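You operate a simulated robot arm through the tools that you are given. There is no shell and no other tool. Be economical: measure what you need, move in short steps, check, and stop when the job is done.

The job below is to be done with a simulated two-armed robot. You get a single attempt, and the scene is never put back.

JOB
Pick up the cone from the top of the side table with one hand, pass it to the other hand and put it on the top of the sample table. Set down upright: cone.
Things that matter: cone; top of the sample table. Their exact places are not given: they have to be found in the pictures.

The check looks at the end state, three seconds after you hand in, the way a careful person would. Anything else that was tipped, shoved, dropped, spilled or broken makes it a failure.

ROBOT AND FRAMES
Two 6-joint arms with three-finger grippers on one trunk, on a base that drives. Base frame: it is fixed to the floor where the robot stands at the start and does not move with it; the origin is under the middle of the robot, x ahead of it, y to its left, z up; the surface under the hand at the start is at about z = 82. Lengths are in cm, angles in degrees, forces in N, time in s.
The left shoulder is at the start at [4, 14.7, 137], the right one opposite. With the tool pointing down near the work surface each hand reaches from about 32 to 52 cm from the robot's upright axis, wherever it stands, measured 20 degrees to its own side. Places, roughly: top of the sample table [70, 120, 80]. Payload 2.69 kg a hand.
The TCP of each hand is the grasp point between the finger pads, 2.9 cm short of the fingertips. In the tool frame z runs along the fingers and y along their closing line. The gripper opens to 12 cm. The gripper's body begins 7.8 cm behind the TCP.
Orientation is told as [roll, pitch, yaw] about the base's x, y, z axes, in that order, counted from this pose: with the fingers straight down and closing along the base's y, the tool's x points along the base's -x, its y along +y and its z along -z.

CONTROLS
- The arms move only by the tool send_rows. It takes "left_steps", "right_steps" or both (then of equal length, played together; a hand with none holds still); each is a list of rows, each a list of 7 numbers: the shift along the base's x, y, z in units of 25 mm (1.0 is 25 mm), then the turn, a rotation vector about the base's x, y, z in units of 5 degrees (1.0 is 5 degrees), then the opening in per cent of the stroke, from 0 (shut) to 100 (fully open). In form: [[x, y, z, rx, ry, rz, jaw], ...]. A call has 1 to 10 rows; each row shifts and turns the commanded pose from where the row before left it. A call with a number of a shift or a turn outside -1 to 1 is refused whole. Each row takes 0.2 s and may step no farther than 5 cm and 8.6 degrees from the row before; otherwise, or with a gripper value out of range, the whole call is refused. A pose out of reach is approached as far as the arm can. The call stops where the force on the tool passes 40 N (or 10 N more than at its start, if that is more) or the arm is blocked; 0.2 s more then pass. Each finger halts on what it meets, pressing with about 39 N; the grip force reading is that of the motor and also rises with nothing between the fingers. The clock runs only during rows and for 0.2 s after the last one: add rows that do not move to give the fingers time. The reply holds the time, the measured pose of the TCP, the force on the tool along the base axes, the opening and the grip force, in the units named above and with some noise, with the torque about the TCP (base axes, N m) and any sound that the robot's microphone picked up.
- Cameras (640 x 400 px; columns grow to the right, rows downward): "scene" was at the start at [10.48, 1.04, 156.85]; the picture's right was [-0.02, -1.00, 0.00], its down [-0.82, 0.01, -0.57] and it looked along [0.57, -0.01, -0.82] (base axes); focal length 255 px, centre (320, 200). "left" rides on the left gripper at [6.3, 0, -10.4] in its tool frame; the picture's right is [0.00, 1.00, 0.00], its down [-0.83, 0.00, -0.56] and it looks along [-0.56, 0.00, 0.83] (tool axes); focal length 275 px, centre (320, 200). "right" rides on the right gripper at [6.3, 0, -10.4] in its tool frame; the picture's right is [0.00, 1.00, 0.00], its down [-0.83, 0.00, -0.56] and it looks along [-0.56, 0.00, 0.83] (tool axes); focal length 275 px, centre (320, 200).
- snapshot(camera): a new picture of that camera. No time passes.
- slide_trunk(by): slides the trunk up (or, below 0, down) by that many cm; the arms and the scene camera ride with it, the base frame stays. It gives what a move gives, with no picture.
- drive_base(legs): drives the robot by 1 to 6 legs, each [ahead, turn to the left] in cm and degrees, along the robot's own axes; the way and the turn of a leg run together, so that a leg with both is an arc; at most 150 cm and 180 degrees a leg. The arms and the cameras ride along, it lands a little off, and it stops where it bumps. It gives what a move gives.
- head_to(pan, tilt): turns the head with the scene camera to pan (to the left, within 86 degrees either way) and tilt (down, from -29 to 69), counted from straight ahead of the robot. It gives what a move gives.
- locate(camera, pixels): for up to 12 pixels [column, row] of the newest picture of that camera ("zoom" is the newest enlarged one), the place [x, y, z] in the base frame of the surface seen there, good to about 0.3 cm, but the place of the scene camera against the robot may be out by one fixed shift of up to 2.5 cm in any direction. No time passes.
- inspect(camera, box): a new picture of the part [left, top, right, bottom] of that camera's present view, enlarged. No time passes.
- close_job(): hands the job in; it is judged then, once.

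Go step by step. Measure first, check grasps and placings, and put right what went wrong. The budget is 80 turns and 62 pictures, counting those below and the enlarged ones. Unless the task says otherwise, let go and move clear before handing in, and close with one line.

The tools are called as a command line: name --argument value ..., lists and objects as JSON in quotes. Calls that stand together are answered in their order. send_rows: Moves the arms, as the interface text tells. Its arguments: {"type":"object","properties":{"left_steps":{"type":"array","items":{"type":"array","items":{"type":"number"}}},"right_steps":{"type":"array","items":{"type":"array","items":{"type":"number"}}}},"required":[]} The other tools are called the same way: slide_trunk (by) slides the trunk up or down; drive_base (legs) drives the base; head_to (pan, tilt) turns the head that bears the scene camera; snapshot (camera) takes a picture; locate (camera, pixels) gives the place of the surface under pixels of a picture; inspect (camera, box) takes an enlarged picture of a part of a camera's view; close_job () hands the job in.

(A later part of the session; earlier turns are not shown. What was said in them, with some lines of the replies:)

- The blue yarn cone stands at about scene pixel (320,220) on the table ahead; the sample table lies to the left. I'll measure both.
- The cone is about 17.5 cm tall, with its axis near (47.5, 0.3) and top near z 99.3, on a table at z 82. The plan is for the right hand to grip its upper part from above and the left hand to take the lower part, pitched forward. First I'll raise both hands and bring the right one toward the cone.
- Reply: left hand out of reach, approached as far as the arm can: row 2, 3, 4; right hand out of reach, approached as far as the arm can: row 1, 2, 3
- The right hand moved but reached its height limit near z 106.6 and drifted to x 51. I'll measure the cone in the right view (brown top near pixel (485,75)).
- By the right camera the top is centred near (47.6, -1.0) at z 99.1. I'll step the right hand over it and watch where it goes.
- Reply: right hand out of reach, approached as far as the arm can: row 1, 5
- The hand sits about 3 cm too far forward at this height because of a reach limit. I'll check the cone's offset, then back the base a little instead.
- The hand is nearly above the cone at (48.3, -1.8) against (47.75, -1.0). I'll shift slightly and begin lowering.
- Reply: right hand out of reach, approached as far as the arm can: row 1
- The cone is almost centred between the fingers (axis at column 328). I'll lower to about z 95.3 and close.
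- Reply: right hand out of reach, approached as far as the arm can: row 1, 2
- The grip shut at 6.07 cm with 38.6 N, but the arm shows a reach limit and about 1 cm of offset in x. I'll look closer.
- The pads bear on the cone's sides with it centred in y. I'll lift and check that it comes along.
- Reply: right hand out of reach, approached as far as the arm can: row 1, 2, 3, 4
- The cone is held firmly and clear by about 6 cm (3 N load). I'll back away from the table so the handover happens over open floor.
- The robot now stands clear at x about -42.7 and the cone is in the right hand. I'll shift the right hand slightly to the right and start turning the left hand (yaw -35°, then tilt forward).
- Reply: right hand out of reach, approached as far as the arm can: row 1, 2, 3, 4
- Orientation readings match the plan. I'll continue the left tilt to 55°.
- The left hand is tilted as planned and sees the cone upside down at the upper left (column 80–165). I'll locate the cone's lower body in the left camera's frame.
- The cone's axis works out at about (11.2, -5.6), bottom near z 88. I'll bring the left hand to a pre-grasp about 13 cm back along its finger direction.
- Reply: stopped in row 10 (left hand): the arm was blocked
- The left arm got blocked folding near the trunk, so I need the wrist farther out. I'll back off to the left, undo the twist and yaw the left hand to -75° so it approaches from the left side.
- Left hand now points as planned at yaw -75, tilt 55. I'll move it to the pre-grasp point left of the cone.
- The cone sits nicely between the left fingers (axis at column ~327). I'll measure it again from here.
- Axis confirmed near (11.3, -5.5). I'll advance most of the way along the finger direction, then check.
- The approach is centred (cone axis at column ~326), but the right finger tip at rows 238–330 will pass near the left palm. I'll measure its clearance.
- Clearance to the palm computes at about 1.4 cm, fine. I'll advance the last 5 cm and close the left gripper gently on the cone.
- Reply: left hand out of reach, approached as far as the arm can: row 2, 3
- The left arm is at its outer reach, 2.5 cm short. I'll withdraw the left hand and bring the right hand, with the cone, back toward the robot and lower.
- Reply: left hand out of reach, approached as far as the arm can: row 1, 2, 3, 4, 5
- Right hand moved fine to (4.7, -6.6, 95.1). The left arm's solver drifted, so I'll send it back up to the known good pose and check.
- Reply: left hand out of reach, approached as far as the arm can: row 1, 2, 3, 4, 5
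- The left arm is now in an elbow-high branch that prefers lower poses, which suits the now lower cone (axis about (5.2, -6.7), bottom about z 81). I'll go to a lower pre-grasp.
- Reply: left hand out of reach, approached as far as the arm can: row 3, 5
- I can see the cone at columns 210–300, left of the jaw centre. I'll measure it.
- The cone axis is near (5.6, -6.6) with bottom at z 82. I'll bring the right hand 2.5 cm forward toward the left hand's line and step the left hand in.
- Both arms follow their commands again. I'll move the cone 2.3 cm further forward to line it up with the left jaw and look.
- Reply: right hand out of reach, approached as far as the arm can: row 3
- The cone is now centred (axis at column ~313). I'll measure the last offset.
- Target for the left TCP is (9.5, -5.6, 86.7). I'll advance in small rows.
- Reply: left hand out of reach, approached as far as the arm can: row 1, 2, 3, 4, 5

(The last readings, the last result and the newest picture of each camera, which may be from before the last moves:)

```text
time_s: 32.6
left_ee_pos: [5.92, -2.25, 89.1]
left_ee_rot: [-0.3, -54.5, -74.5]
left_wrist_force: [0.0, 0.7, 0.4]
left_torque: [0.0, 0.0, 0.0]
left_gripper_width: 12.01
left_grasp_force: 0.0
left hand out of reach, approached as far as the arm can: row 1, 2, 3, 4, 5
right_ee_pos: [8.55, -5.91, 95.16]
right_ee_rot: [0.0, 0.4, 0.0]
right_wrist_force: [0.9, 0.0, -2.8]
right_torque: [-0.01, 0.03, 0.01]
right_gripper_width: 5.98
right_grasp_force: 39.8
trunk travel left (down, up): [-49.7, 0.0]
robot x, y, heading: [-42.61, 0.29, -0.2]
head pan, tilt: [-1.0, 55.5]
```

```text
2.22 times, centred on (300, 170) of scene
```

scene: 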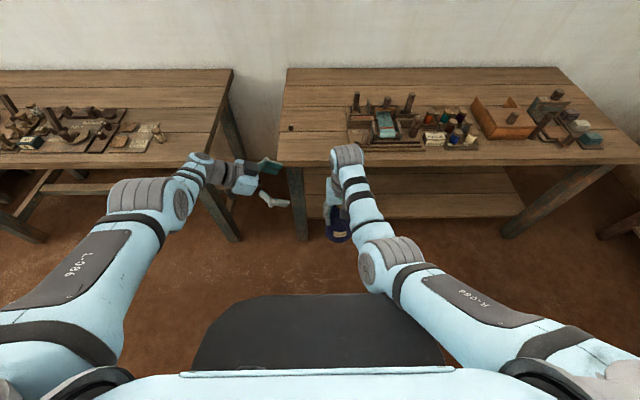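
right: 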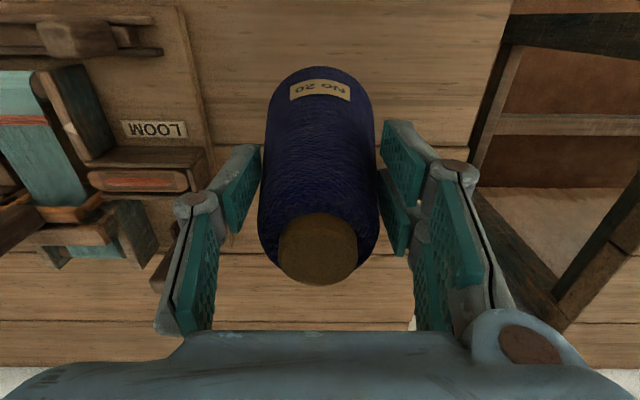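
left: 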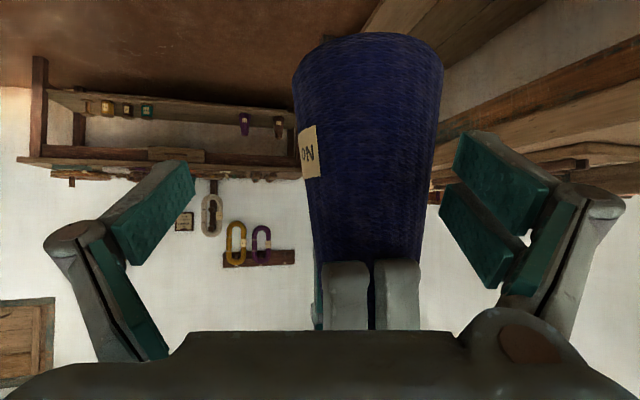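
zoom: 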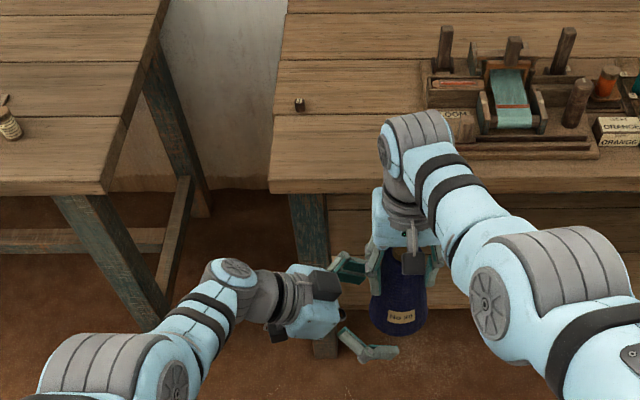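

The left arm is at outer reach again in this yaw. Backing off and turning its yaw to -55° brings the wrist about 5 cm nearer the robot, which should give the missing reach.

send_rows --left_steps '[[-0.42, 0.6, 0.52, 0, 0, 0, 100], [-0.42, 0.6, 0.52, 0, 0, 0, 100], [-0.42, 0.6, 0.52, 0, 0, 0, 100], [-0.42, 0.6, 0.52, 0, 0, 0, 100], [0, 0, 0, 0, 0, 1, 100], [0, 0, 0, 0, 0, 1, 100], [0, 0, 0, 0, 0, 1, 100], [0, 0, 0, 0, 0, 1, 100], [0, 0, 0, 0, 0, 0, 100]]'

snapshot --camera "left"

```text
time_s: 34.6
left_ee_pos: [1.77, 3.6, 93.99]
left_ee_rot: [-0.3, -54.7, -54.5]
left_wrist_force: [0.6, 0.5, 1.2]
left_torque: [0.02, -0.01, -0.05]
left_gripper_width: 12.01
left_grasp_force: 0.0
right_ee_pos: [8.43, -5.92, 95.04]
right_ee_rot: [-0.1, 0.4, 0.0]
right_wrist_force: [-0.2, 0.2, -1.8]
right_torque: [0.03, 0.01, 0.03]
right_gripper_width: 5.97
right_grasp_force: 38.9
trunk travel left (down, up): [-49.7, 0.0]
robot x, y, heading: [-42.86, -0.02, -0.1]
head pan, tilt: [-1.0, 55.5]
```

```text
29 pictures are left
```

left: 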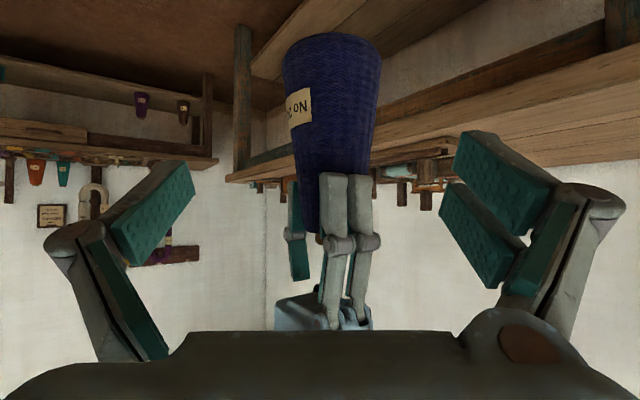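

No reach complaint now, and the cone is centred (column ~330). Measuring again before advancing.

locate --camera "left" --pixels '[[331, 40], [331, 70], [331, 110], [331, 150], [290, 80], [374, 80], [335, 180], [360, 180]]'

```text
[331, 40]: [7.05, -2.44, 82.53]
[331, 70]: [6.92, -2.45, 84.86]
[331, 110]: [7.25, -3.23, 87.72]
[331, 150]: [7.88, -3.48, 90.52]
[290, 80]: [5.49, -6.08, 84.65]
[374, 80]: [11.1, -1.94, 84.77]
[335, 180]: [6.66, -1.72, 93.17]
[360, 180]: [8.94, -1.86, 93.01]
```

The axis measures (9.4, -5.9). Advancing the left hand to (9.2, -5.6, 86.7).

send_rows --left_steps '[[0.425, -0.526, -0.417, 0, 0, 0, 100], [0.425, -0.526, -0.417, 0, 0, 0, 100], [0.425, -0.526, -0.417, 0, 0, 0, 100], [0.425, -0.526, -0.417, 0, 0, 0, 100], [0.425, -0.526, -0.417, 0, 0, 0, 100], [0.425, -0.526, -0.417, 0, 0, 0, 100], [0.425, -0.526, -0.417, 0, 0, 0, 100], [0, 0, 0, 0, 0, 0, 100]]'

snapshot --camera "left"

```text
time_s: 36.4
left_ee_pos: [8.57, -4.87, 87.45]
left_ee_rot: [-0.3, -54.7, -54.8]
left_wrist_force: [0.6, -0.7, -0.1]
left_torque: [0.01, 0.02, 0.01]
left_gripper_width: 11.98
left_grasp_force: 0.1
left hand out of reach, approached as far as the arm can: row 7
right_ee_pos: [8.41, -5.94, 95.24]
right_ee_rot: [-0.1, 0.5, -0.1]
right_wrist_force: [0.3, 0.2, -2.1]
right_torque: [-0.03, 0.02, -0.04]
right_gripper_width: 5.99
right_grasp_force: 38.9
trunk travel left (down, up): [-49.7, 0.0]
robot x, y, heading: [-42.44, 0.04, -0.0]
head pan, tilt: [-1.0, 55.5]
```

```text
28 pictures are left
```

left: 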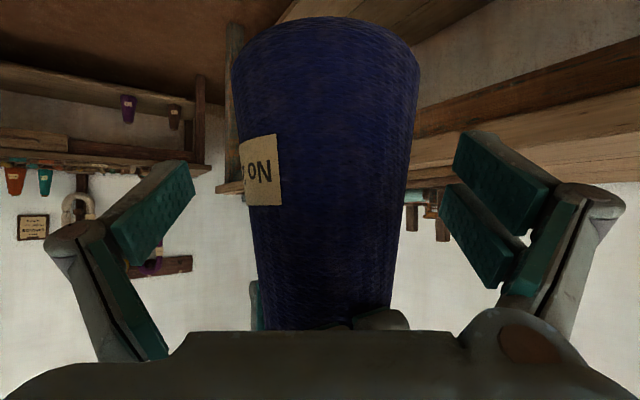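

The left hand is about 1.3 cm shy of the axis at its reach limit. I'll bring the cone that last bit toward it with the right hand.

send_rows --right_steps '[[-0.12, 0.16, 0.1, 0, 0, 0, 0], [-0.12, 0.16, 0.1, 0, 0, 0, 0], [0, 0, 0, 0, 0, 0, 0]]'

snapshot --camera "left"

locate --camera "left" --pixels '[[325, 30], [325, 100], [325, 200], [325, 280]]'

```text
time_s: 37.2
left_ee_pos: [8.64, -4.93, 87.46]
left_ee_rot: [-0.5, -54.5, -54.5]
left_wrist_force: [-23.2, 24.7, 12.9]
left_torque: [-1.75, -1.78, 0.19]
left_gripper_width: 11.99
left_grasp_force: 0.1
right_ee_pos: [7.94, -5.45, 95.59]
right_ee_rot: [-0.3, 0.3, 0.0]
right_wrist_force: [23.4, -23.9, -14.6]
right_torque: [-0.34, -0.01, -0.55]
right_gripper_width: 5.97
right_grasp_force: 39.3
trunk travel left (down, up): [-49.7, 0.0]
robot x, y, heading: [-42.67, 0.25, -0.1]
head pan, tilt: [-1.0, 55.5]
```

```text
27 pictures are left
```

left: 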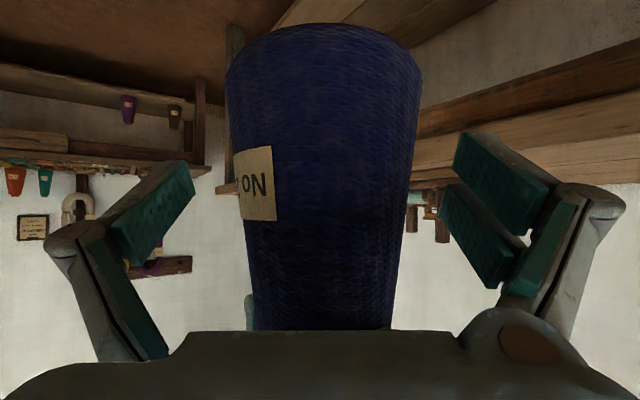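

```text
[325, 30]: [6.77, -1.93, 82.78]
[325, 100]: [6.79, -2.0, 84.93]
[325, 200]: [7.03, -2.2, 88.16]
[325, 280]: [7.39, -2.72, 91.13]
```

The hands touch (about 36 N between the right finger and left palm). I'll relieve that by moving the right hand back half a centimetre and slightly up.

send_rows --right_steps '[[0.08, -0.1, 0.06, 0, 0, 0, 0], [0.06, -0.08, 0.06, 0, 0, 0, 0], [0, 0, 0, 0, 0, 0, 0]]'

```text
time_s: 38.0
left_ee_pos: [8.69, -5.08, 87.38]
left_ee_rot: [-0.4, -54.6, -54.7]
left_wrist_force: [-2.5, 12.2, 3.2]
left_torque: [-0.93, -0.08, -0.26]
left_gripper_width: 12.0
left_grasp_force: 0.0
right_ee_pos: [8.03, -5.48, 95.99]
right_ee_rot: [0.1, 0.5, 0.0]
right_wrist_force: [1.5, -12.3, -4.4]
right_torque: [-0.03, -0.02, 0.17]
right_gripper_width: 6.03
right_grasp_force: 39.0
trunk travel left (down, up): [-49.7, 0.0]
robot x, y, heading: [-42.53, 0.02, -0.0]
head pan, tilt: [-1.0, 55.5]
```

Still 12 N of contact; a bit more relief.

send_rows --right_steps '[[0.04, -0.12, 0.1, 0, 0, 0, 0], [0, -0.08, 0.1, 0, 0, 0, 0], [0, 0, 0, 0, 0, 0, 0]]'

```text
time_s: 38.8
left_ee_pos: [8.64, -5.05, 87.35]
left_ee_rot: [-0.5, -54.8, -54.8]
left_wrist_force: [1.2, 0.5, -0.1]
left_torque: [-0.01, 0.04, 0.0]
left_gripper_width: 11.99
left_grasp_force: 0.0
right_ee_pos: [8.25, -5.94, 96.34]
right_ee_rot: [0.0, 0.5, 0.1]
right_wrist_force: [-1.5, -1.7, -2.5]
right_torque: [-0.02, 0.04, -0.01]
right_gripper_width: 5.98
right_grasp_force: 39.6
trunk travel left (down, up): [-49.7, 0.0]
robot x, y, heading: [-42.61, -0.21, 0.1]
head pan, tilt: [-1.0, 55.5]
```

Contact is gone. The left jaw is centred on the cone sideways and the tips pass the axis by about 1.4 cm, so I'll close the left gripper.

send_rows --left_steps '[[0, 0, 0, 0, 0, 0, 80], [0, 0, 0, 0, 0, 0, 65], [0, 0, 0, 0, 0, 0, 50], [0, 0, 0, 0, 0, 0, 30], [0, 0, 0, 0, 0, 0, 0], [0, 0, 0, 0, 0, 0, 0]]'

snapshot --camera "left"

```text
time_s: 40.2
left_ee_pos: [8.72, -4.95, 87.52]
left_ee_rot: [-0.4, -54.7, -54.6]
left_wrist_force: [6.1, 8.1, -0.1]
left_torque: [-0.11, 0.2, 0.08]
left_gripper_width: 8.11
left_grasp_force: 38.9
right_ee_pos: [8.24, -6.09, 96.36]
right_ee_rot: [-0.1, 0.4, 0.0]
right_wrist_force: [-5.1, -7.9, -2.1]
right_torque: [-0.56, 0.39, -0.08]
right_gripper_width: 5.98
right_grasp_force: 38.7
trunk travel left (down, up): [-49.7, 0.0]
robot x, y, heading: [-42.67, 0.07, -0.1]
head pan, tilt: [-1.0, 55.5]
```

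```text
26 pictures are left
```

left: 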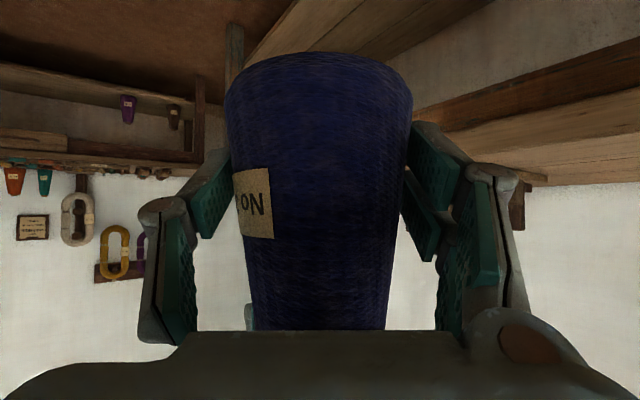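

The left grip holds at 8.1 cm with 38.9 N. I'll open the right hand just a little (its finger is near the left palm) and lift it up off the tapering cone.

send_rows --right_steps '[[0, 0, 0, 0, 0, 0, 54], [0, 0, 0, 0, 0, 0, 58], [0, 0, 0, 0, 0, 0, 58]]'

inspect --camera "right" --box '[120, 40, 520, 290]'

```text
time_s: 41.0
left_ee_pos: [8.73, -4.97, 87.51]
left_ee_rot: [-0.6, -54.7, -54.7]
left_wrist_force: [-0.3, 0.3, -0.3]
left_torque: [0.06, -0.02, 0.03]
left_gripper_width: 8.09
left_grasp_force: 38.6
right_ee_pos: [8.31, -6.08, 96.52]
right_ee_rot: [0.0, 0.3, 0.0]
right_wrist_force: [0.4, 0.4, 1.0]
right_torque: [0.0, -0.01, 0.03]
right_gripper_width: 6.97
right_grasp_force: 0.2
trunk travel left (down, up): [-49.7, 0.0]
robot x, y, heading: [-42.79, 0.04, -0.1]
head pan, tilt: [-1.0, 55.5]
```

```text
1.60 times, centred on (320, 165) of right
```

zoom: 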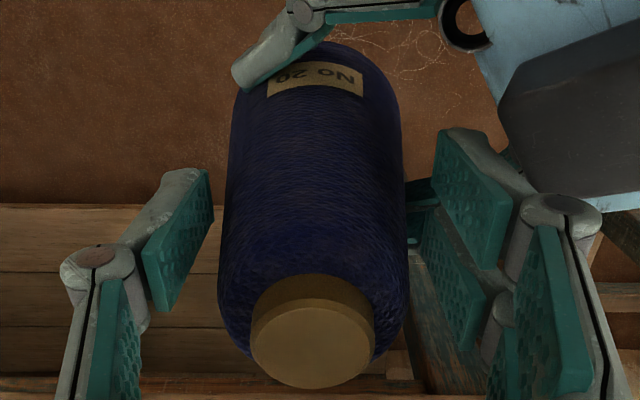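

The right jaw is free with gaps on both sides, and the cone stays in the left hand. Lifting the right hand clear.

send_rows --right_steps '[[0, 0, 0.4, 0, 0, 0, 58], [0, 0, 0.5, 0, 0, 0, 58], [0, 0, 0.5, 0, 0, 0, 58], [0, 0, 0.5, 0, 0, 0, 62], [0, 0, 0.5, 0, 0, 0, 66], [0, 0, 0.5, 0, 0, 0, 66], [0, 0, 0.5, 0, 0, 0, 66], [0, 0, 0, 0, 0, 0, 66]]'

snapshot --camera "right"

```text
time_s: 42.8
left_ee_pos: [8.8, -5.08, 87.47]
left_ee_rot: [-0.3, -54.6, -54.8]
left_wrist_force: [-0.7, -0.4, -0.2]
left_torque: [0.05, 0.03, 0.02]
left_gripper_width: 8.06
left_grasp_force: 38.9
right_ee_pos: [8.25, -5.9, 104.86]
right_ee_rot: [-0.1, 0.4, 0.0]
right_wrist_force: [0.0, -0.7, -0.2]
right_torque: [0.03, 0.0, 0.01]
right_gripper_width: 7.91
right_grasp_force: 0.1
trunk travel left (down, up): [-49.7, 0.0]
robot x, y, heading: [-42.64, -0.34, 0.3]
head pan, tilt: [-1.0, 55.5]
```

```text
24 pictures are left
```

right: 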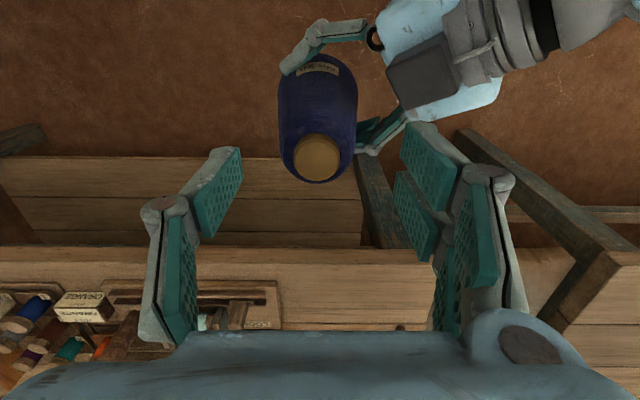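

The handover worked: the cone is in the left hand and the right is clear above it. I'll move the right hand aside, lift the left, and look left toward the sample table.

send_rows --right_steps '[[0, -1, 0, 0, 0, 0, 66], [0, -1, 0, 0, 0, 0, 66], [0, -1, 0, 0, 0, 0, 66], [0, -1, 0, 0, 0, 0, 66], [0, -1, 0, 0, 0, 0, 66], [0, -1, 0, 0, 0, 0, 66]]'

send_rows --left_steps '[[-0.2, 0.4, 0.4, 0, 0, 0, 0], [-0.2, 0.4, 0.5, 0, 0, 0, 0], [-0.2, 0.4, 0.5, 0, 0, 0, 0], [-0.2, 0.4, 0.5, 0, 0, 0, 0], [-0.2, 0.4, 0.5, 0, 0, 0, 0], [-0.2, 0.4, 0.5, 0, 0, 0, 0], [0, 0, 0, 0, 0, 0, 0]]'

head_to --pan 35 --tilt 35

snapshot --camera "scene"

```text
time_s: 44.2
left_ee_pos: [8.75, -5.0, 87.41]
left_ee_rot: [-0.4, -54.7, -54.7]
left_wrist_force: [0.3, 0.6, -0.5]
left_torque: [0.04, -0.01, 0.03]
left_gripper_width: 8.07
left_grasp_force: 39.6
right_ee_pos: [8.24, -21.24, 104.84]
right_ee_rot: [0.2, 0.4, 0.0]
right_wrist_force: [-0.2, -1.1, 0.0]
right_torque: [0.02, 0.01, 0.0]
right_gripper_width: 7.93
right_grasp_force: 0.0
trunk travel left (down, up): [-49.7, 0.0]
robot x, y, heading: [-42.73, -0.18, -0.0]
head pan, tilt: [-1.0, 55.5]
```

```text
time_s: 45.8
left_ee_pos: [5.78, 1.16, 94.85]
left_ee_rot: [-0.5, -54.7, -54.7]
left_wrist_force: [-0.4, 0.2, -2.3]
left_torque: [0.03, -0.01, -0.01]
left_gripper_width: 8.07
left_grasp_force: 38.8
right_ee_pos: [8.25, -21.12, 104.89]
right_ee_rot: [-0.1, 0.4, 0.0]
right_wrist_force: [-0.2, 0.2, -0.1]
right_torque: [0.0, -0.01, -0.04]
right_gripper_width: 7.92
right_grasp_force: 0.1
trunk travel left (down, up): [-49.7, 0.0]
robot x, y, heading: [-42.65, -0.0, -0.1]
head pan, tilt: [-1.0, 55.5]
```

```text
time_s: 46.8
left_ee_pos: [5.82, 1.09, 94.75]
left_ee_rot: [-0.4, -54.8, -54.7]
left_wrist_force: [0.4, -0.6, -2.2]
left_torque: [0.04, 0.02, -0.04]
left_gripper_width: 8.07
left_grasp_force: 39.0
right_ee_pos: [8.29, -21.12, 104.95]
right_ee_rot: [0.0, 0.3, 0.0]
right_wrist_force: [-0.4, 0.3, -0.5]
right_torque: [0.0, 0.0, 0.04]
right_gripper_width: 7.91
right_grasp_force: 0.2
trunk travel left (down, up): [-49.7, 0.0]
robot x, y, heading: [-42.5, 0.03, -0.2]
head pan, tilt: [35.0, 35.0]
```

```text
23 pictures are left
```

scene: 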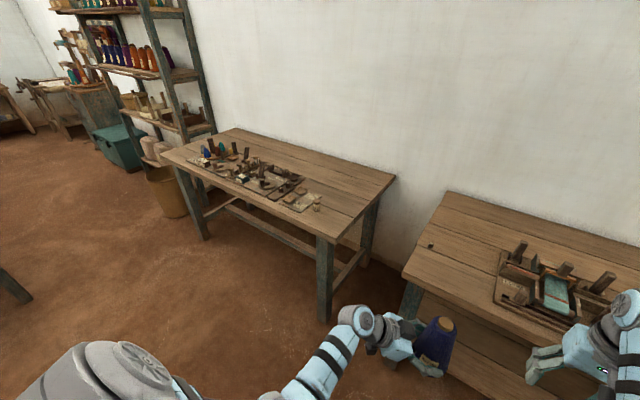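

The sample table is in view (front-right corner near (333,240), items ending near (320,208)). I'll locate its corners and free area at the right end.

locate --camera "scene" --pixels '[[332, 236], [392, 178], [168, 155], [235, 131], [318, 207], [345, 195], [330, 225], [360, 185], [285, 207], [310, 180], [250, 195], [437, 355]]'

inspect --camera "scene" --box '[160, 110, 400, 260]'

```text
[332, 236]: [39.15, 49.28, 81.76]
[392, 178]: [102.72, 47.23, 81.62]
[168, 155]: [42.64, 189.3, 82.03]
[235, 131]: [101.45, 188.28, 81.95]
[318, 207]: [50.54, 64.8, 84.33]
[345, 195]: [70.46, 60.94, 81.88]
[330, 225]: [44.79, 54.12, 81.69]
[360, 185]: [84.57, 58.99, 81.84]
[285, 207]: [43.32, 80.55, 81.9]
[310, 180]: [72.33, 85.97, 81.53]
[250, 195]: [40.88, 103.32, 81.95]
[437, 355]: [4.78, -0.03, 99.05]
```

```text
2.67 times, centred on (280, 185) of scene
```

zoom: 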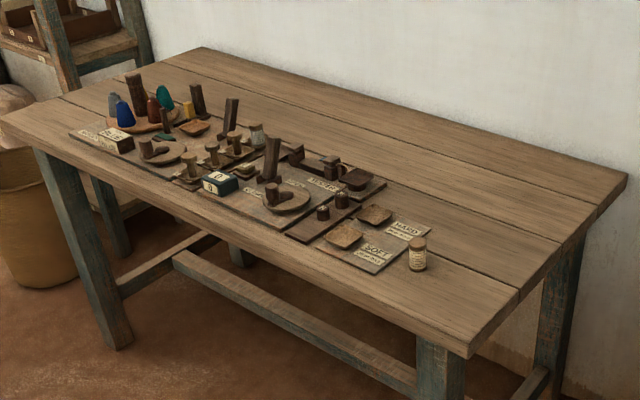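

Weight is on the left hand (-2.2 N). The free right end is about x 42–60, y 50–62, with a small jar at about (50.5, 65). I'll turn the left hand to yaw -35 on its own side, then test-lower here over open floor.

send_rows --left_steps '[[0, 0.9, 0, 0, 0, 0.8, 0], [0, 0.9, 0, 0, 0, 0.8, 0], [0, 0.9, 0, 0, 0, 0.8, 0], [0, 0.9, 0, 0, 0, 0.8, 0], [0, 0.9, 0, 0, 0, 0.8, 0], [0, 0, 0, 0, 0, 0, 0]]'

send_rows --left_steps '[[0, 0, -0.6, 0, 0, 0, 0], [0, 0, -0.6, 0, 0, 0, 0], [0, 0, -0.6, 0, 0, 0, 0], [0, 0, -0.6, 0, 0, 0, 0], [0, 0, -0.6, 0, 0, 0, 0], [0, 0, -0.6, 0, 0, 0, 0], [0, 0, 0, 0, 0, 0, 0]]'

```text
time_s: 48.2
left_ee_pos: [5.82, 12.34, 94.61]
left_ee_rot: [-0.5, -54.7, -34.6]
left_wrist_force: [0.0, 0.7, -2.0]
left_torque: [0.0, -0.01, 0.01]
left_gripper_width: 8.08
left_grasp_force: 38.9
right_ee_pos: [8.35, -21.07, 104.98]
right_ee_rot: [0.0, 0.3, 0.0]
right_wrist_force: [0.9, 0.1, 0.6]
right_torque: [0.01, 0.01, -0.01]
right_gripper_width: 7.91
right_grasp_force: 0.0
trunk travel left (down, up): [-49.7, 0.0]
robot x, y, heading: [-42.89, 0.03, -0.1]
head pan, tilt: [35.0, 35.0]
```

```text
time_s: 49.8
left_ee_pos: [5.63, 12.32, 85.8]
left_ee_rot: [-0.5, -54.7, -34.7]
left_wrist_force: [0.6, 0.2, -1.4]
left_torque: [0.03, 0.01, -0.05]
left_gripper_width: 8.04
left_grasp_force: 38.5
right_ee_pos: [8.19, -21.07, 104.91]
right_ee_rot: [0.0, 0.5, 0.0]
right_wrist_force: [0.5, 0.8, 0.6]
right_torque: [0.01, 0.02, 0.01]
right_gripper_width: 7.93
right_grasp_force: 0.1
trunk travel left (down, up): [-49.7, 0.0]
robot x, y, heading: [-42.22, -0.23, -0.1]
head pan, tilt: [35.0, 35.0]
```

Both moves are reachable. I'll raise again by 10 cm and check the cone's attitude in the left view.

send_rows --left_steps '[[0, 0, 0.6, 0, 0, 0, 0], [0, 0, 0.7, 0, 0, 0, 0], [0, 0, 0.7, 0, 0, 0, 0], [0, 0, 0.7, 0, 0, 0, 0], [0, 0, 0.7, 0, 0, 0, 0], [0, 0, 0.6, 0, 0, 0, 0], [0, 0, 0, 0, 0, 0, 0]]'

snapshot --camera "left"

locate --camera "left" --pixels '[[320, 60], [320, 100], [320, 150], [320, 200], [320, 250], [320, 300], [245, 90], [395, 90]]'

```text
time_s: 51.4
left_ee_pos: [5.85, 12.23, 95.48]
left_ee_rot: [-0.4, -54.6, -34.7]
left_wrist_force: [-0.1, 0.5, -1.3]
left_torque: [0.0, 0.03, 0.02]
left_gripper_width: 8.07
left_grasp_force: 38.9
right_ee_pos: [8.21, -21.06, 104.9]
right_ee_rot: [0.1, 0.4, 0.0]
right_wrist_force: [0.9, -0.9, 0.4]
right_torque: [0.02, 0.03, 0.01]
right_gripper_width: 7.92
right_grasp_force: 0.0
trunk travel left (down, up): [-49.7, 0.0]
robot x, y, heading: [-42.68, 0.14, -0.1]
head pan, tilt: [35.0, 35.0]
```

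```text
21 pictures are left
```

left: 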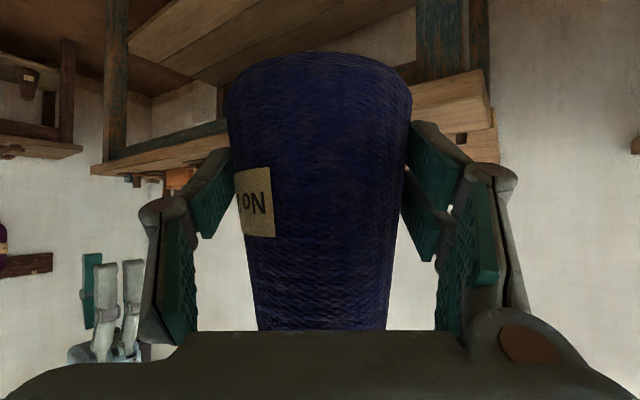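

```text
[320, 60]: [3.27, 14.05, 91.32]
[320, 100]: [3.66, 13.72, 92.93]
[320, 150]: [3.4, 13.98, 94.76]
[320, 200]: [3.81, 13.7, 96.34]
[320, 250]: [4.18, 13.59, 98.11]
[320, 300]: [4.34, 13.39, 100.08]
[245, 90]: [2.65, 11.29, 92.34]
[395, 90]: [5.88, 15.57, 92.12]
```

The cone is upright with its bottom 4.4 cm below the left TCP, axis near (6.9, 11.6). Before driving I'll check the dark object at scene pixel (12,285).

locate --camera "scene" --pixels '[[12, 285], [25, 295], [5, 272], [318, 201], [318, 213], [300, 196]]'

```text
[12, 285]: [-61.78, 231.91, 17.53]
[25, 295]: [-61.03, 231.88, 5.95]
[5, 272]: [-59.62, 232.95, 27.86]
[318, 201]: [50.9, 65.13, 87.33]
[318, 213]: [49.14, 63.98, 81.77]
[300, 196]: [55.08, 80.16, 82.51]
```

That object is over 2 m away. The jar stands at about (50.5, 64.5) with its top at z 87. Driving to a staging point in front of the sample table's right end.

drive_base --legs '[[0, 54.3], [37.8, 0], [0, -44.3]]'

head_to --pan 15 --tilt 50

snapshot --camera "scene"

snapshot --camera "left"

```text
time_s: 58.2
left_ee_pos: [25.54, 50.9, 95.68]
left_ee_rot: [-0.4, -54.7, -25.1]
left_wrist_force: [0.0, -0.2, -2.3]
left_torque: [0.0, 0.01, 0.02]
left_gripper_width: 8.03
left_grasp_force: 38.8
right_ee_pos: [33.54, 18.28, 104.94]
right_ee_rot: [0.0, 0.4, 9.5]
right_wrist_force: [-0.2, -0.6, 0.0]
right_torque: [-0.02, -0.02, 0.04]
right_gripper_width: 7.92
right_grasp_force: 0.1
trunk travel left (down, up): [-49.7, 0.0]
robot x, y, heading: [-20.15, 30.52, 9.6]
head pan, tilt: [35.0, 35.0]
```

```text
time_s: 59.1
left_ee_pos: [25.57, 50.87, 95.63]
left_ee_rot: [-0.4, -54.7, -25.1]
left_wrist_force: [0.2, 0.0, -2.1]
left_torque: [0.05, 0.04, 0.01]
left_gripper_width: 8.04
left_grasp_force: 38.8
right_ee_pos: [33.68, 18.29, 104.81]
right_ee_rot: [-0.1, 0.4, 9.6]
right_wrist_force: [0.0, 0.4, 0.0]
right_torque: [-0.04, -0.01, 0.0]
right_gripper_width: 7.91
right_grasp_force: 0.0
trunk travel left (down, up): [-49.7, 0.0]
robot x, y, heading: [-19.94, 30.16, 9.6]
head pan, tilt: [15.0, 50.0]
```

```text
20 pictures are left
```

scene: 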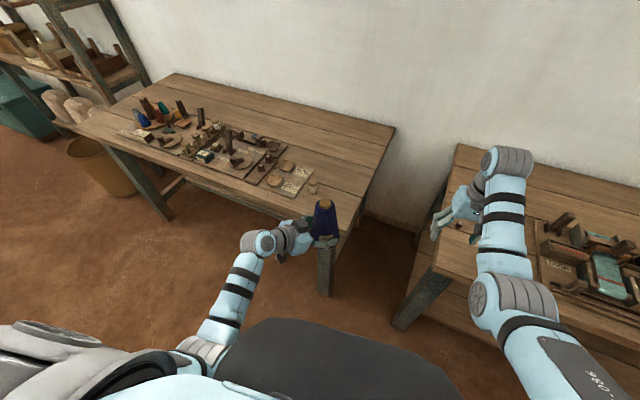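

```text
19 pictures are left
```

left: 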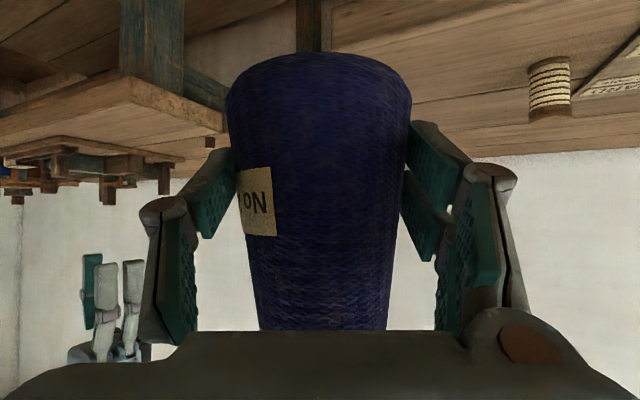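

The left camera now sees the sample table and jar (around (550,85)). I'll locate those in this more accurate frame.

locate --camera "left" --pixels '[[550, 85], [550, 110], [550, 62], [440, 30], [440, 80], [440, 110], [500, 30], [500, 100], [600, 90]]'

locate --camera "scene" --pixels '[[313, 188], [313, 194], [345, 230], [394, 128], [325, 180], [345, 185], [295, 188], [323, 203], [343, 233]]'

```text
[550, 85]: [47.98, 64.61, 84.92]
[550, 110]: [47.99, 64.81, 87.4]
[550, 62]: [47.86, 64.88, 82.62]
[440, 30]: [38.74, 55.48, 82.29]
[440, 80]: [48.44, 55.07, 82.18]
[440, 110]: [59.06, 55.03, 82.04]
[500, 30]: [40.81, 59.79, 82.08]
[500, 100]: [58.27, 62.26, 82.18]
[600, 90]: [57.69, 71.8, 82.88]
```

```text
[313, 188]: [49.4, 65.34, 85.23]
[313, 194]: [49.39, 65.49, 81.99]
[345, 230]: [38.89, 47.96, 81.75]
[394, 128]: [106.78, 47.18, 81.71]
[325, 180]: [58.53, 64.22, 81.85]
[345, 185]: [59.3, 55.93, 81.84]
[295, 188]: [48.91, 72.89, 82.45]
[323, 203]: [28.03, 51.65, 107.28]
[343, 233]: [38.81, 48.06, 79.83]
```

In this frame the table top is at z 82.15, jar axis at about (49, 65), right edge at y about 47.5 and front edge at x about 38. Driving ahead 21 cm puts the cone over about (47.3, 54), with the base no closer to the table than it was at the start.

drive_base --legs '[[21, 0]]'

snapshot --camera "scene"

snapshot --camera "left"

```text
time_s: 60.7
left_ee_pos: [45.54, 53.99, 95.77]
left_ee_rot: [-0.3, -54.9, -25.4]
left_wrist_force: [-0.3, 0.0, -2.5]
left_torque: [0.03, 0.04, 0.04]
left_gripper_width: 8.05
left_grasp_force: 39.2
right_ee_pos: [53.45, 21.52, 105.17]
right_ee_rot: [0.0, 0.2, 9.5]
right_wrist_force: [-0.5, 0.5, -0.6]
right_torque: [0.0, -0.02, 0.03]
right_gripper_width: 7.9
right_grasp_force: 0.1
trunk travel left (down, up): [-49.7, 0.0]
robot x, y, heading: [-0.3, 34.02, 9.4]
head pan, tilt: [15.0, 50.0]
```

```text
18 pictures are left
```

scene: 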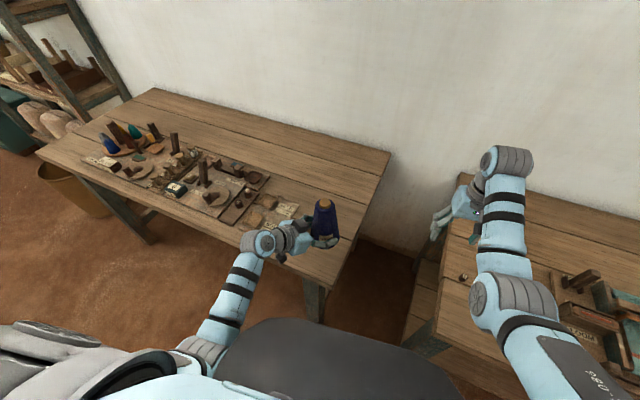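

```text
17 pictures are left
```

left: 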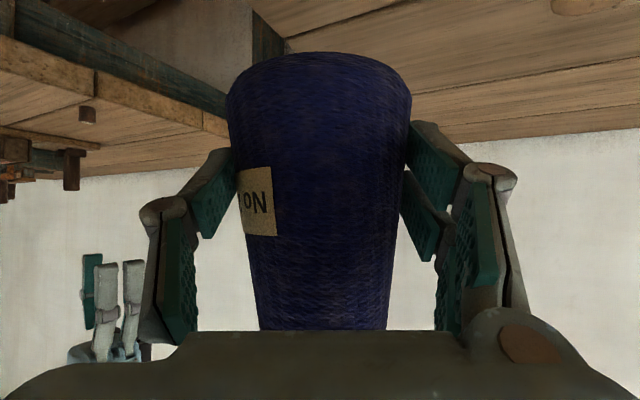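

The cone hangs over the free corner at about (46.5, 53.5), bottom near z 91.3. Lowering 8 cm with a slight shift left, then checking.

send_rows --left_steps '[[0.05, 0.08, -0.64, 0, 0, 0, 0], [0.05, 0.08, -0.64, 0, 0, 0, 0], [0.05, 0.08, -0.64, 0, 0, 0, 0], [0, 0.04, -0.64, 0, 0, 0, 0], [0, 0, -0.64, 0, 0, 0, 0], [0, 0, 0, 0, 0, 0, 0]]'

snapshot --camera "left"

inspect --camera "scene" --box '[220, 160, 400, 280]'

```text
time_s: 62.1
left_ee_pos: [46.09, 54.86, 87.47]
left_ee_rot: [-0.4, -54.6, -25.2]
left_wrist_force: [0.5, 0.1, -3.3]
left_torque: [0.03, 0.02, -0.01]
left_gripper_width: 8.0
left_grasp_force: 39.5
right_ee_pos: [53.77, 21.6, 104.89]
right_ee_rot: [0.1, 0.4, 9.5]
right_wrist_force: [0.0, 0.3, 0.0]
right_torque: [-0.03, 0.01, -0.03]
right_gripper_width: 7.92
right_grasp_force: 0.0
trunk travel left (down, up): [-49.7, 0.0]
robot x, y, heading: [0.12, 33.93, 9.4]
head pan, tilt: [15.0, 50.0]
```

```text
16 pictures are left
```

left: 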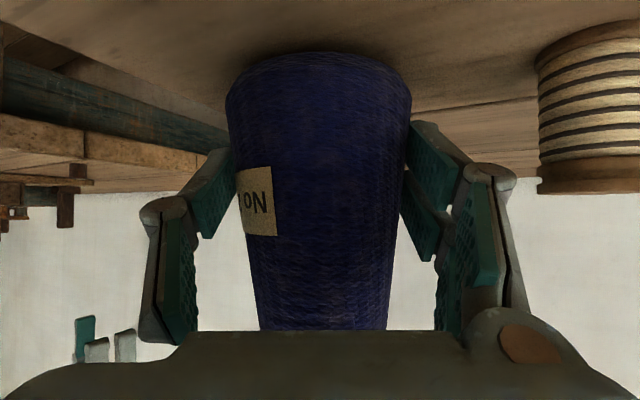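

```text
3.33 times, centred on (310, 220) of scene
```

zoom: 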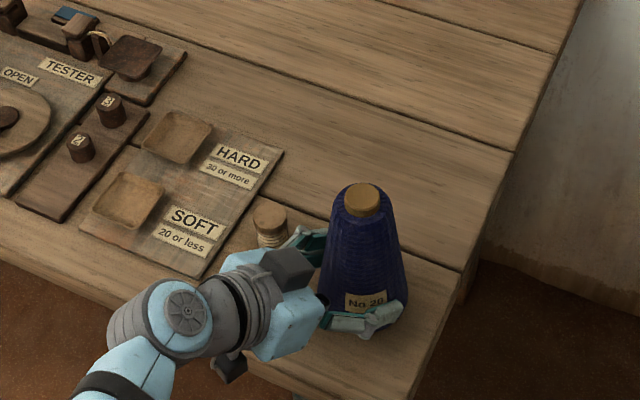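

About 1 cm to go; the jar (columns 537+) is close to the left finger's outer side. Measuring its nearest edge and the table.

locate --camera "left" --pixels '[[545, 120], [590, 120], [630, 120], [590, 185], [480, 60], [480, 105], [320, 62], [500, 180], [440, 130], [180, 60]]'

```text
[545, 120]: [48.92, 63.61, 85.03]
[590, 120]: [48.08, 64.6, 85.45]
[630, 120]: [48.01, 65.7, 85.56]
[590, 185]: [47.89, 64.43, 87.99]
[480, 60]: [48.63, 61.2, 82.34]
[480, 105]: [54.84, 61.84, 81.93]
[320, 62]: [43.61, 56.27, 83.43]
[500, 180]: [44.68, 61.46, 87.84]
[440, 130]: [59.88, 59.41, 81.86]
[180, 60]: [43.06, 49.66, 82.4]
```

Jar edge is at y 63.6, so I'll shift 0.5 cm away and lower in fine steps until touch, later opening only to about 80%.

send_rows --left_steps '[[0, -0.1, -0.1, 0, 0, 0, 0], [0, -0.1, -0.1, 0, 0, 0, 0], [0, 0, -0.08, 0, 0, 0, 0], [0, 0, -0.04, 0, 0, 0, 0], [0, 0, 0, 0, 0, 0, 0]]'

```text
time_s: 63.3
left_ee_pos: [46.15, 54.58, 87.09]
left_ee_rot: [0.4, -55.2, -25.7]
left_wrist_force: [6.3, 13.6, 35.7]
left_torque: [2.01, -1.15, 0.19]
left_gripper_width: 8.07
left_grasp_force: 39.9
right_ee_pos: [53.54, 21.72, 105.09]
right_ee_rot: [0.0, 0.2, 9.5]
right_wrist_force: [-1.0, 0.3, 0.0]
right_torque: [0.03, -0.01, 0.01]
right_gripper_width: 7.94
right_grasp_force: 0.0
trunk travel left (down, up): [-49.7, 0.0]
robot x, y, heading: [0.29, 34.08, 9.4]
head pan, tilt: [15.0, 50.0]
```

The cone touches the table (36 N, centred on the base edge toward the jar side). I'll ease off most of the press and shift nothing else.

send_rows --left_steps '[[0, -0.02, 0.08, 0, 0, 0, 0], [0, -0.02, 0.04, 0, 0, 0, 0], [0, 0, 0, 0, 0, 0, 0]]'

snapshot --camera "left"

```text
time_s: 64.1
left_ee_pos: [46.08, 54.33, 87.21]
left_ee_rot: [-0.3, -54.7, -25.3]
left_wrist_force: [5.7, 9.4, 23.6]
left_torque: [1.31, -1.26, 0.24]
left_gripper_width: 8.06
left_grasp_force: 39.5
right_ee_pos: [53.56, 21.59, 105.07]
right_ee_rot: [-0.1, 0.3, 9.4]
right_wrist_force: [0.2, 0.1, 0.3]
right_torque: [-0.02, 0.01, -0.03]
right_gripper_width: 7.94
right_grasp_force: 0.1
trunk travel left (down, up): [-49.7, 0.0]
robot x, y, heading: [0.1, 34.0, 9.7]
head pan, tilt: [15.0, 50.0]
```

```text
14 pictures are left
```

left: 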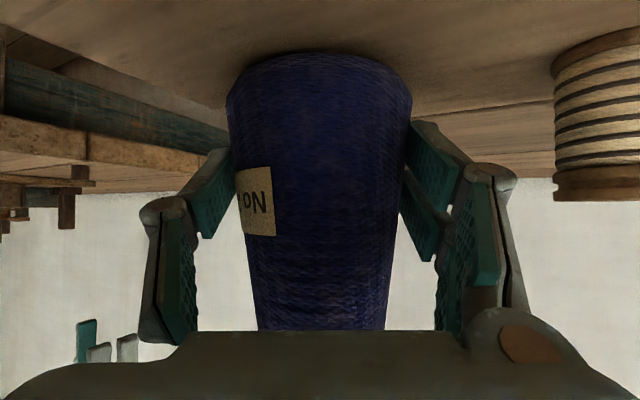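

Still 24 N; easing a little more until it's just touching.

send_rows --left_steps '[[0, -0.02, 0.08, 0, 0, 0, 0], [0, 0, 0, 0, 0, 0, 0]]'

```text
time_s: 64.7
left_ee_pos: [45.99, 54.16, 87.17]
left_ee_rot: [-0.5, -54.6, -25.1]
left_wrist_force: [2.1, 6.6, 11.4]
left_torque: [0.72, -0.61, 0.22]
left_gripper_width: 8.02
left_grasp_force: 38.9
right_ee_pos: [53.73, 21.68, 104.96]
right_ee_rot: [0.0, 0.3, 9.6]
right_wrist_force: [-0.5, 0.8, 0.4]
right_torque: [-0.03, 0.0, -0.01]
right_gripper_width: 7.91
right_grasp_force: 0.0
trunk travel left (down, up): [-49.7, 0.0]
robot x, y, heading: [0.04, 33.89, 9.6]
head pan, tilt: [15.0, 50.0]
```

Light contact now. I'll open slowly to 80 % so the cone settles flat.

send_rows --left_steps '[[0, 0, 0.04, 0, 0, 0, 0], [0, 0, 0, 0, 0, 0, 67], [0, 0, 0, 0, 0, 0, 70], [0, 0, 0, 0, 0, 0, 74], [0, 0, 0, 0, 0, 0, 78], [0, 0, 0, 0, 0, 0, 80], [0, 0, 0, 0, 0, 0, 80]]'

snapshot --camera "left"

inspect --camera "scene" --box '[220, 160, 400, 280]'

```text
time_s: 66.3
left_ee_pos: [46.14, 54.18, 87.39]
left_ee_rot: [-0.4, -54.7, -25.2]
left_wrist_force: [-0.5, 0.3, -0.2]
left_torque: [0.05, 0.0, 0.02]
left_gripper_width: 9.6
left_grasp_force: 0.2
right_ee_pos: [53.79, 21.56, 105.0]
right_ee_rot: [0.0, 0.4, 9.5]
right_wrist_force: [-0.3, 0.7, -0.3]
right_torque: [-0.03, 0.01, 0.01]
right_gripper_width: 7.91
right_grasp_force: 0.1
trunk travel left (down, up): [-49.7, 0.0]
robot x, y, heading: [-0.01, 34.17, 9.5]
head pan, tilt: [15.0, 50.0]
```

```text
13 pictures are left
```

left: 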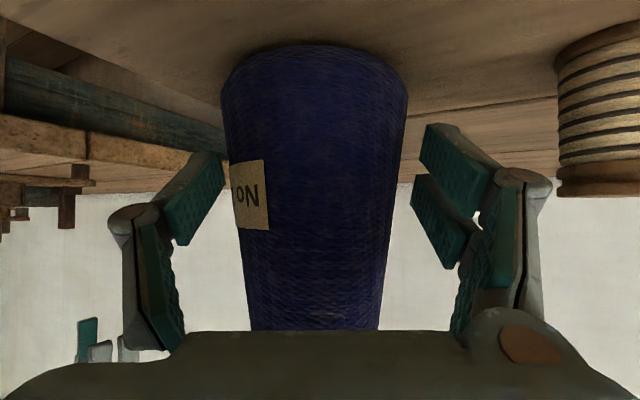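

```text
3.33 times, centred on (310, 220) of scene
```

zoom: 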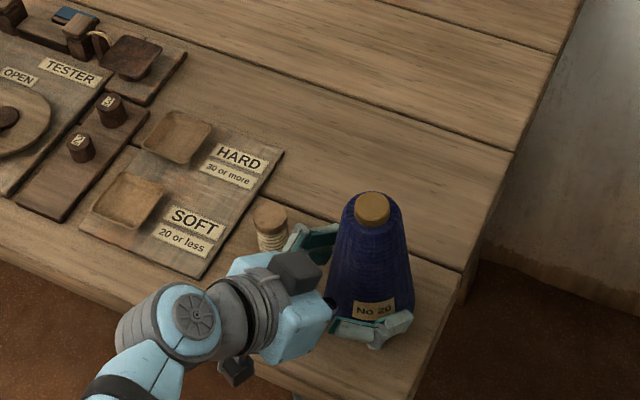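

The cone has settled and stands free; the image-left pad is closest, so I'll shift 0.5 cm that way, then retreat along the finger direction.

send_rows --left_steps '[[-0.08, -0.18, 0, 0, 0, 0, 80], [-0.371, 0.17, 0.26, 0, 0, 0, 80], [-0.371, 0.17, 0.26, 0, 0, 0, 80], [-0.371, 0.17, 0.26, 0, 0, 0, 80], [-0.371, 0.17, 0.26, 0, 0, 0, 80], [-0.371, 0.17, 0.28, 0, 0, 0, 80], [-0.371, 0.17, 0.28, 0, 0, 0, 80], [-0.371, 0.17, 0.28, 0, 0, 0, 80], [-0.371, 0.17, 0.28, 0, 0, 0, 80], [0, 0, 0, 0, 0, 0, 80]]'

snapshot --camera "left"

inspect --camera "scene" --box '[220, 160, 400, 280]'

```text
time_s: 68.5
left_ee_pos: [38.62, 57.15, 92.88]
left_ee_rot: [-0.4, -54.6, -25.2]
left_wrist_force: [-0.3, -0.1, -0.4]
left_torque: [-0.02, 0.0, 0.02]
left_gripper_width: 9.59
left_grasp_force: 0.0
right_ee_pos: [53.8, 21.62, 105.0]
right_ee_rot: [-0.1, 0.4, 9.5]
right_wrist_force: [-0.3, -0.2, -0.3]
right_torque: [0.01, -0.01, 0.04]
right_gripper_width: 7.92
right_grasp_force: 0.0
trunk travel left (down, up): [-49.7, 0.0]
robot x, y, heading: [0.13, 34.47, 9.2]
head pan, tilt: [15.0, 50.0]
```

```text
11 pictures are left
```

left: 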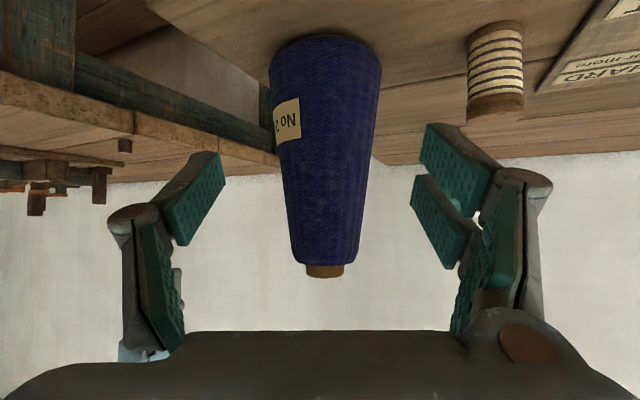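

```text
3.33 times, centred on (310, 220) of scene
```

zoom: 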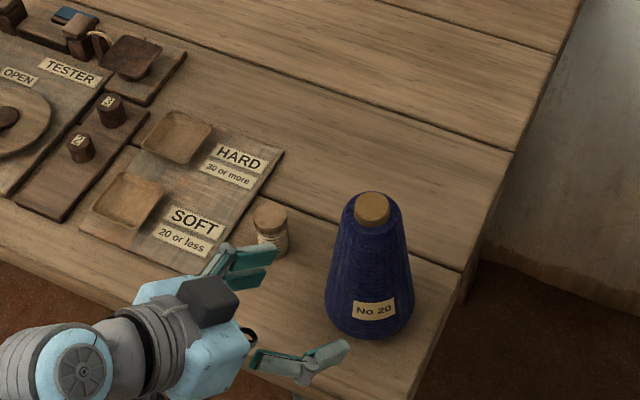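

The cone stands upright on the sample table, clear of the spool and hand. I'll back the robot off and take a final look.

drive_base --legs '[[-25, 0]]'

snapshot --camera "scene"

```text
time_s: 70.3
left_ee_pos: [14.05, 52.99, 92.78]
left_ee_rot: [-0.6, -54.4, -25.0]
left_wrist_force: [1.1, -0.1, -0.7]
left_torque: [0.02, 0.03, -0.04]
left_gripper_width: 9.6
left_grasp_force: 0.0
right_ee_pos: [29.29, 17.57, 104.86]
right_ee_rot: [-0.1, 0.5, 9.5]
right_wrist_force: [-0.8, -1.1, -0.3]
right_torque: [0.01, 0.0, 0.01]
right_gripper_width: 7.93
right_grasp_force: 0.0
trunk travel left (down, up): [-49.7, 0.0]
robot x, y, heading: [-24.41, 29.46, 9.3]
head pan, tilt: [15.0, 50.0]
```

```text
9 pictures are left
```

scene: 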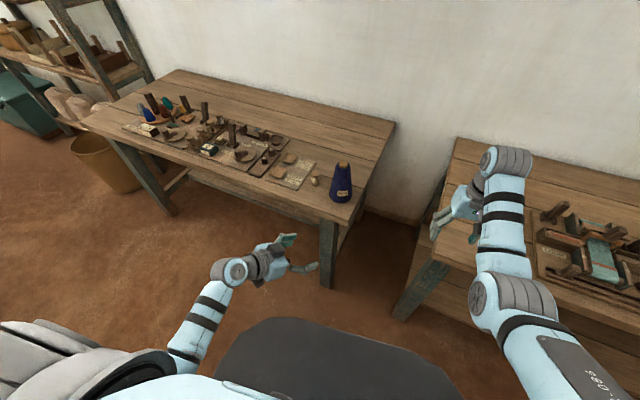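

The cone stands upright at about scene pixel (342,183) on the sample table. Nothing else looks disturbed and both hands are clear, so I'm handing in.

close_job

```text
The job is handed in.
```

The job is handed in: the right hand picked the cone up from the side table and passed it to the left hand. The left hand set it upright at the front right corner of the sample table, and both hands are clear of it. In the last picture nothing else looks moved or tipped.
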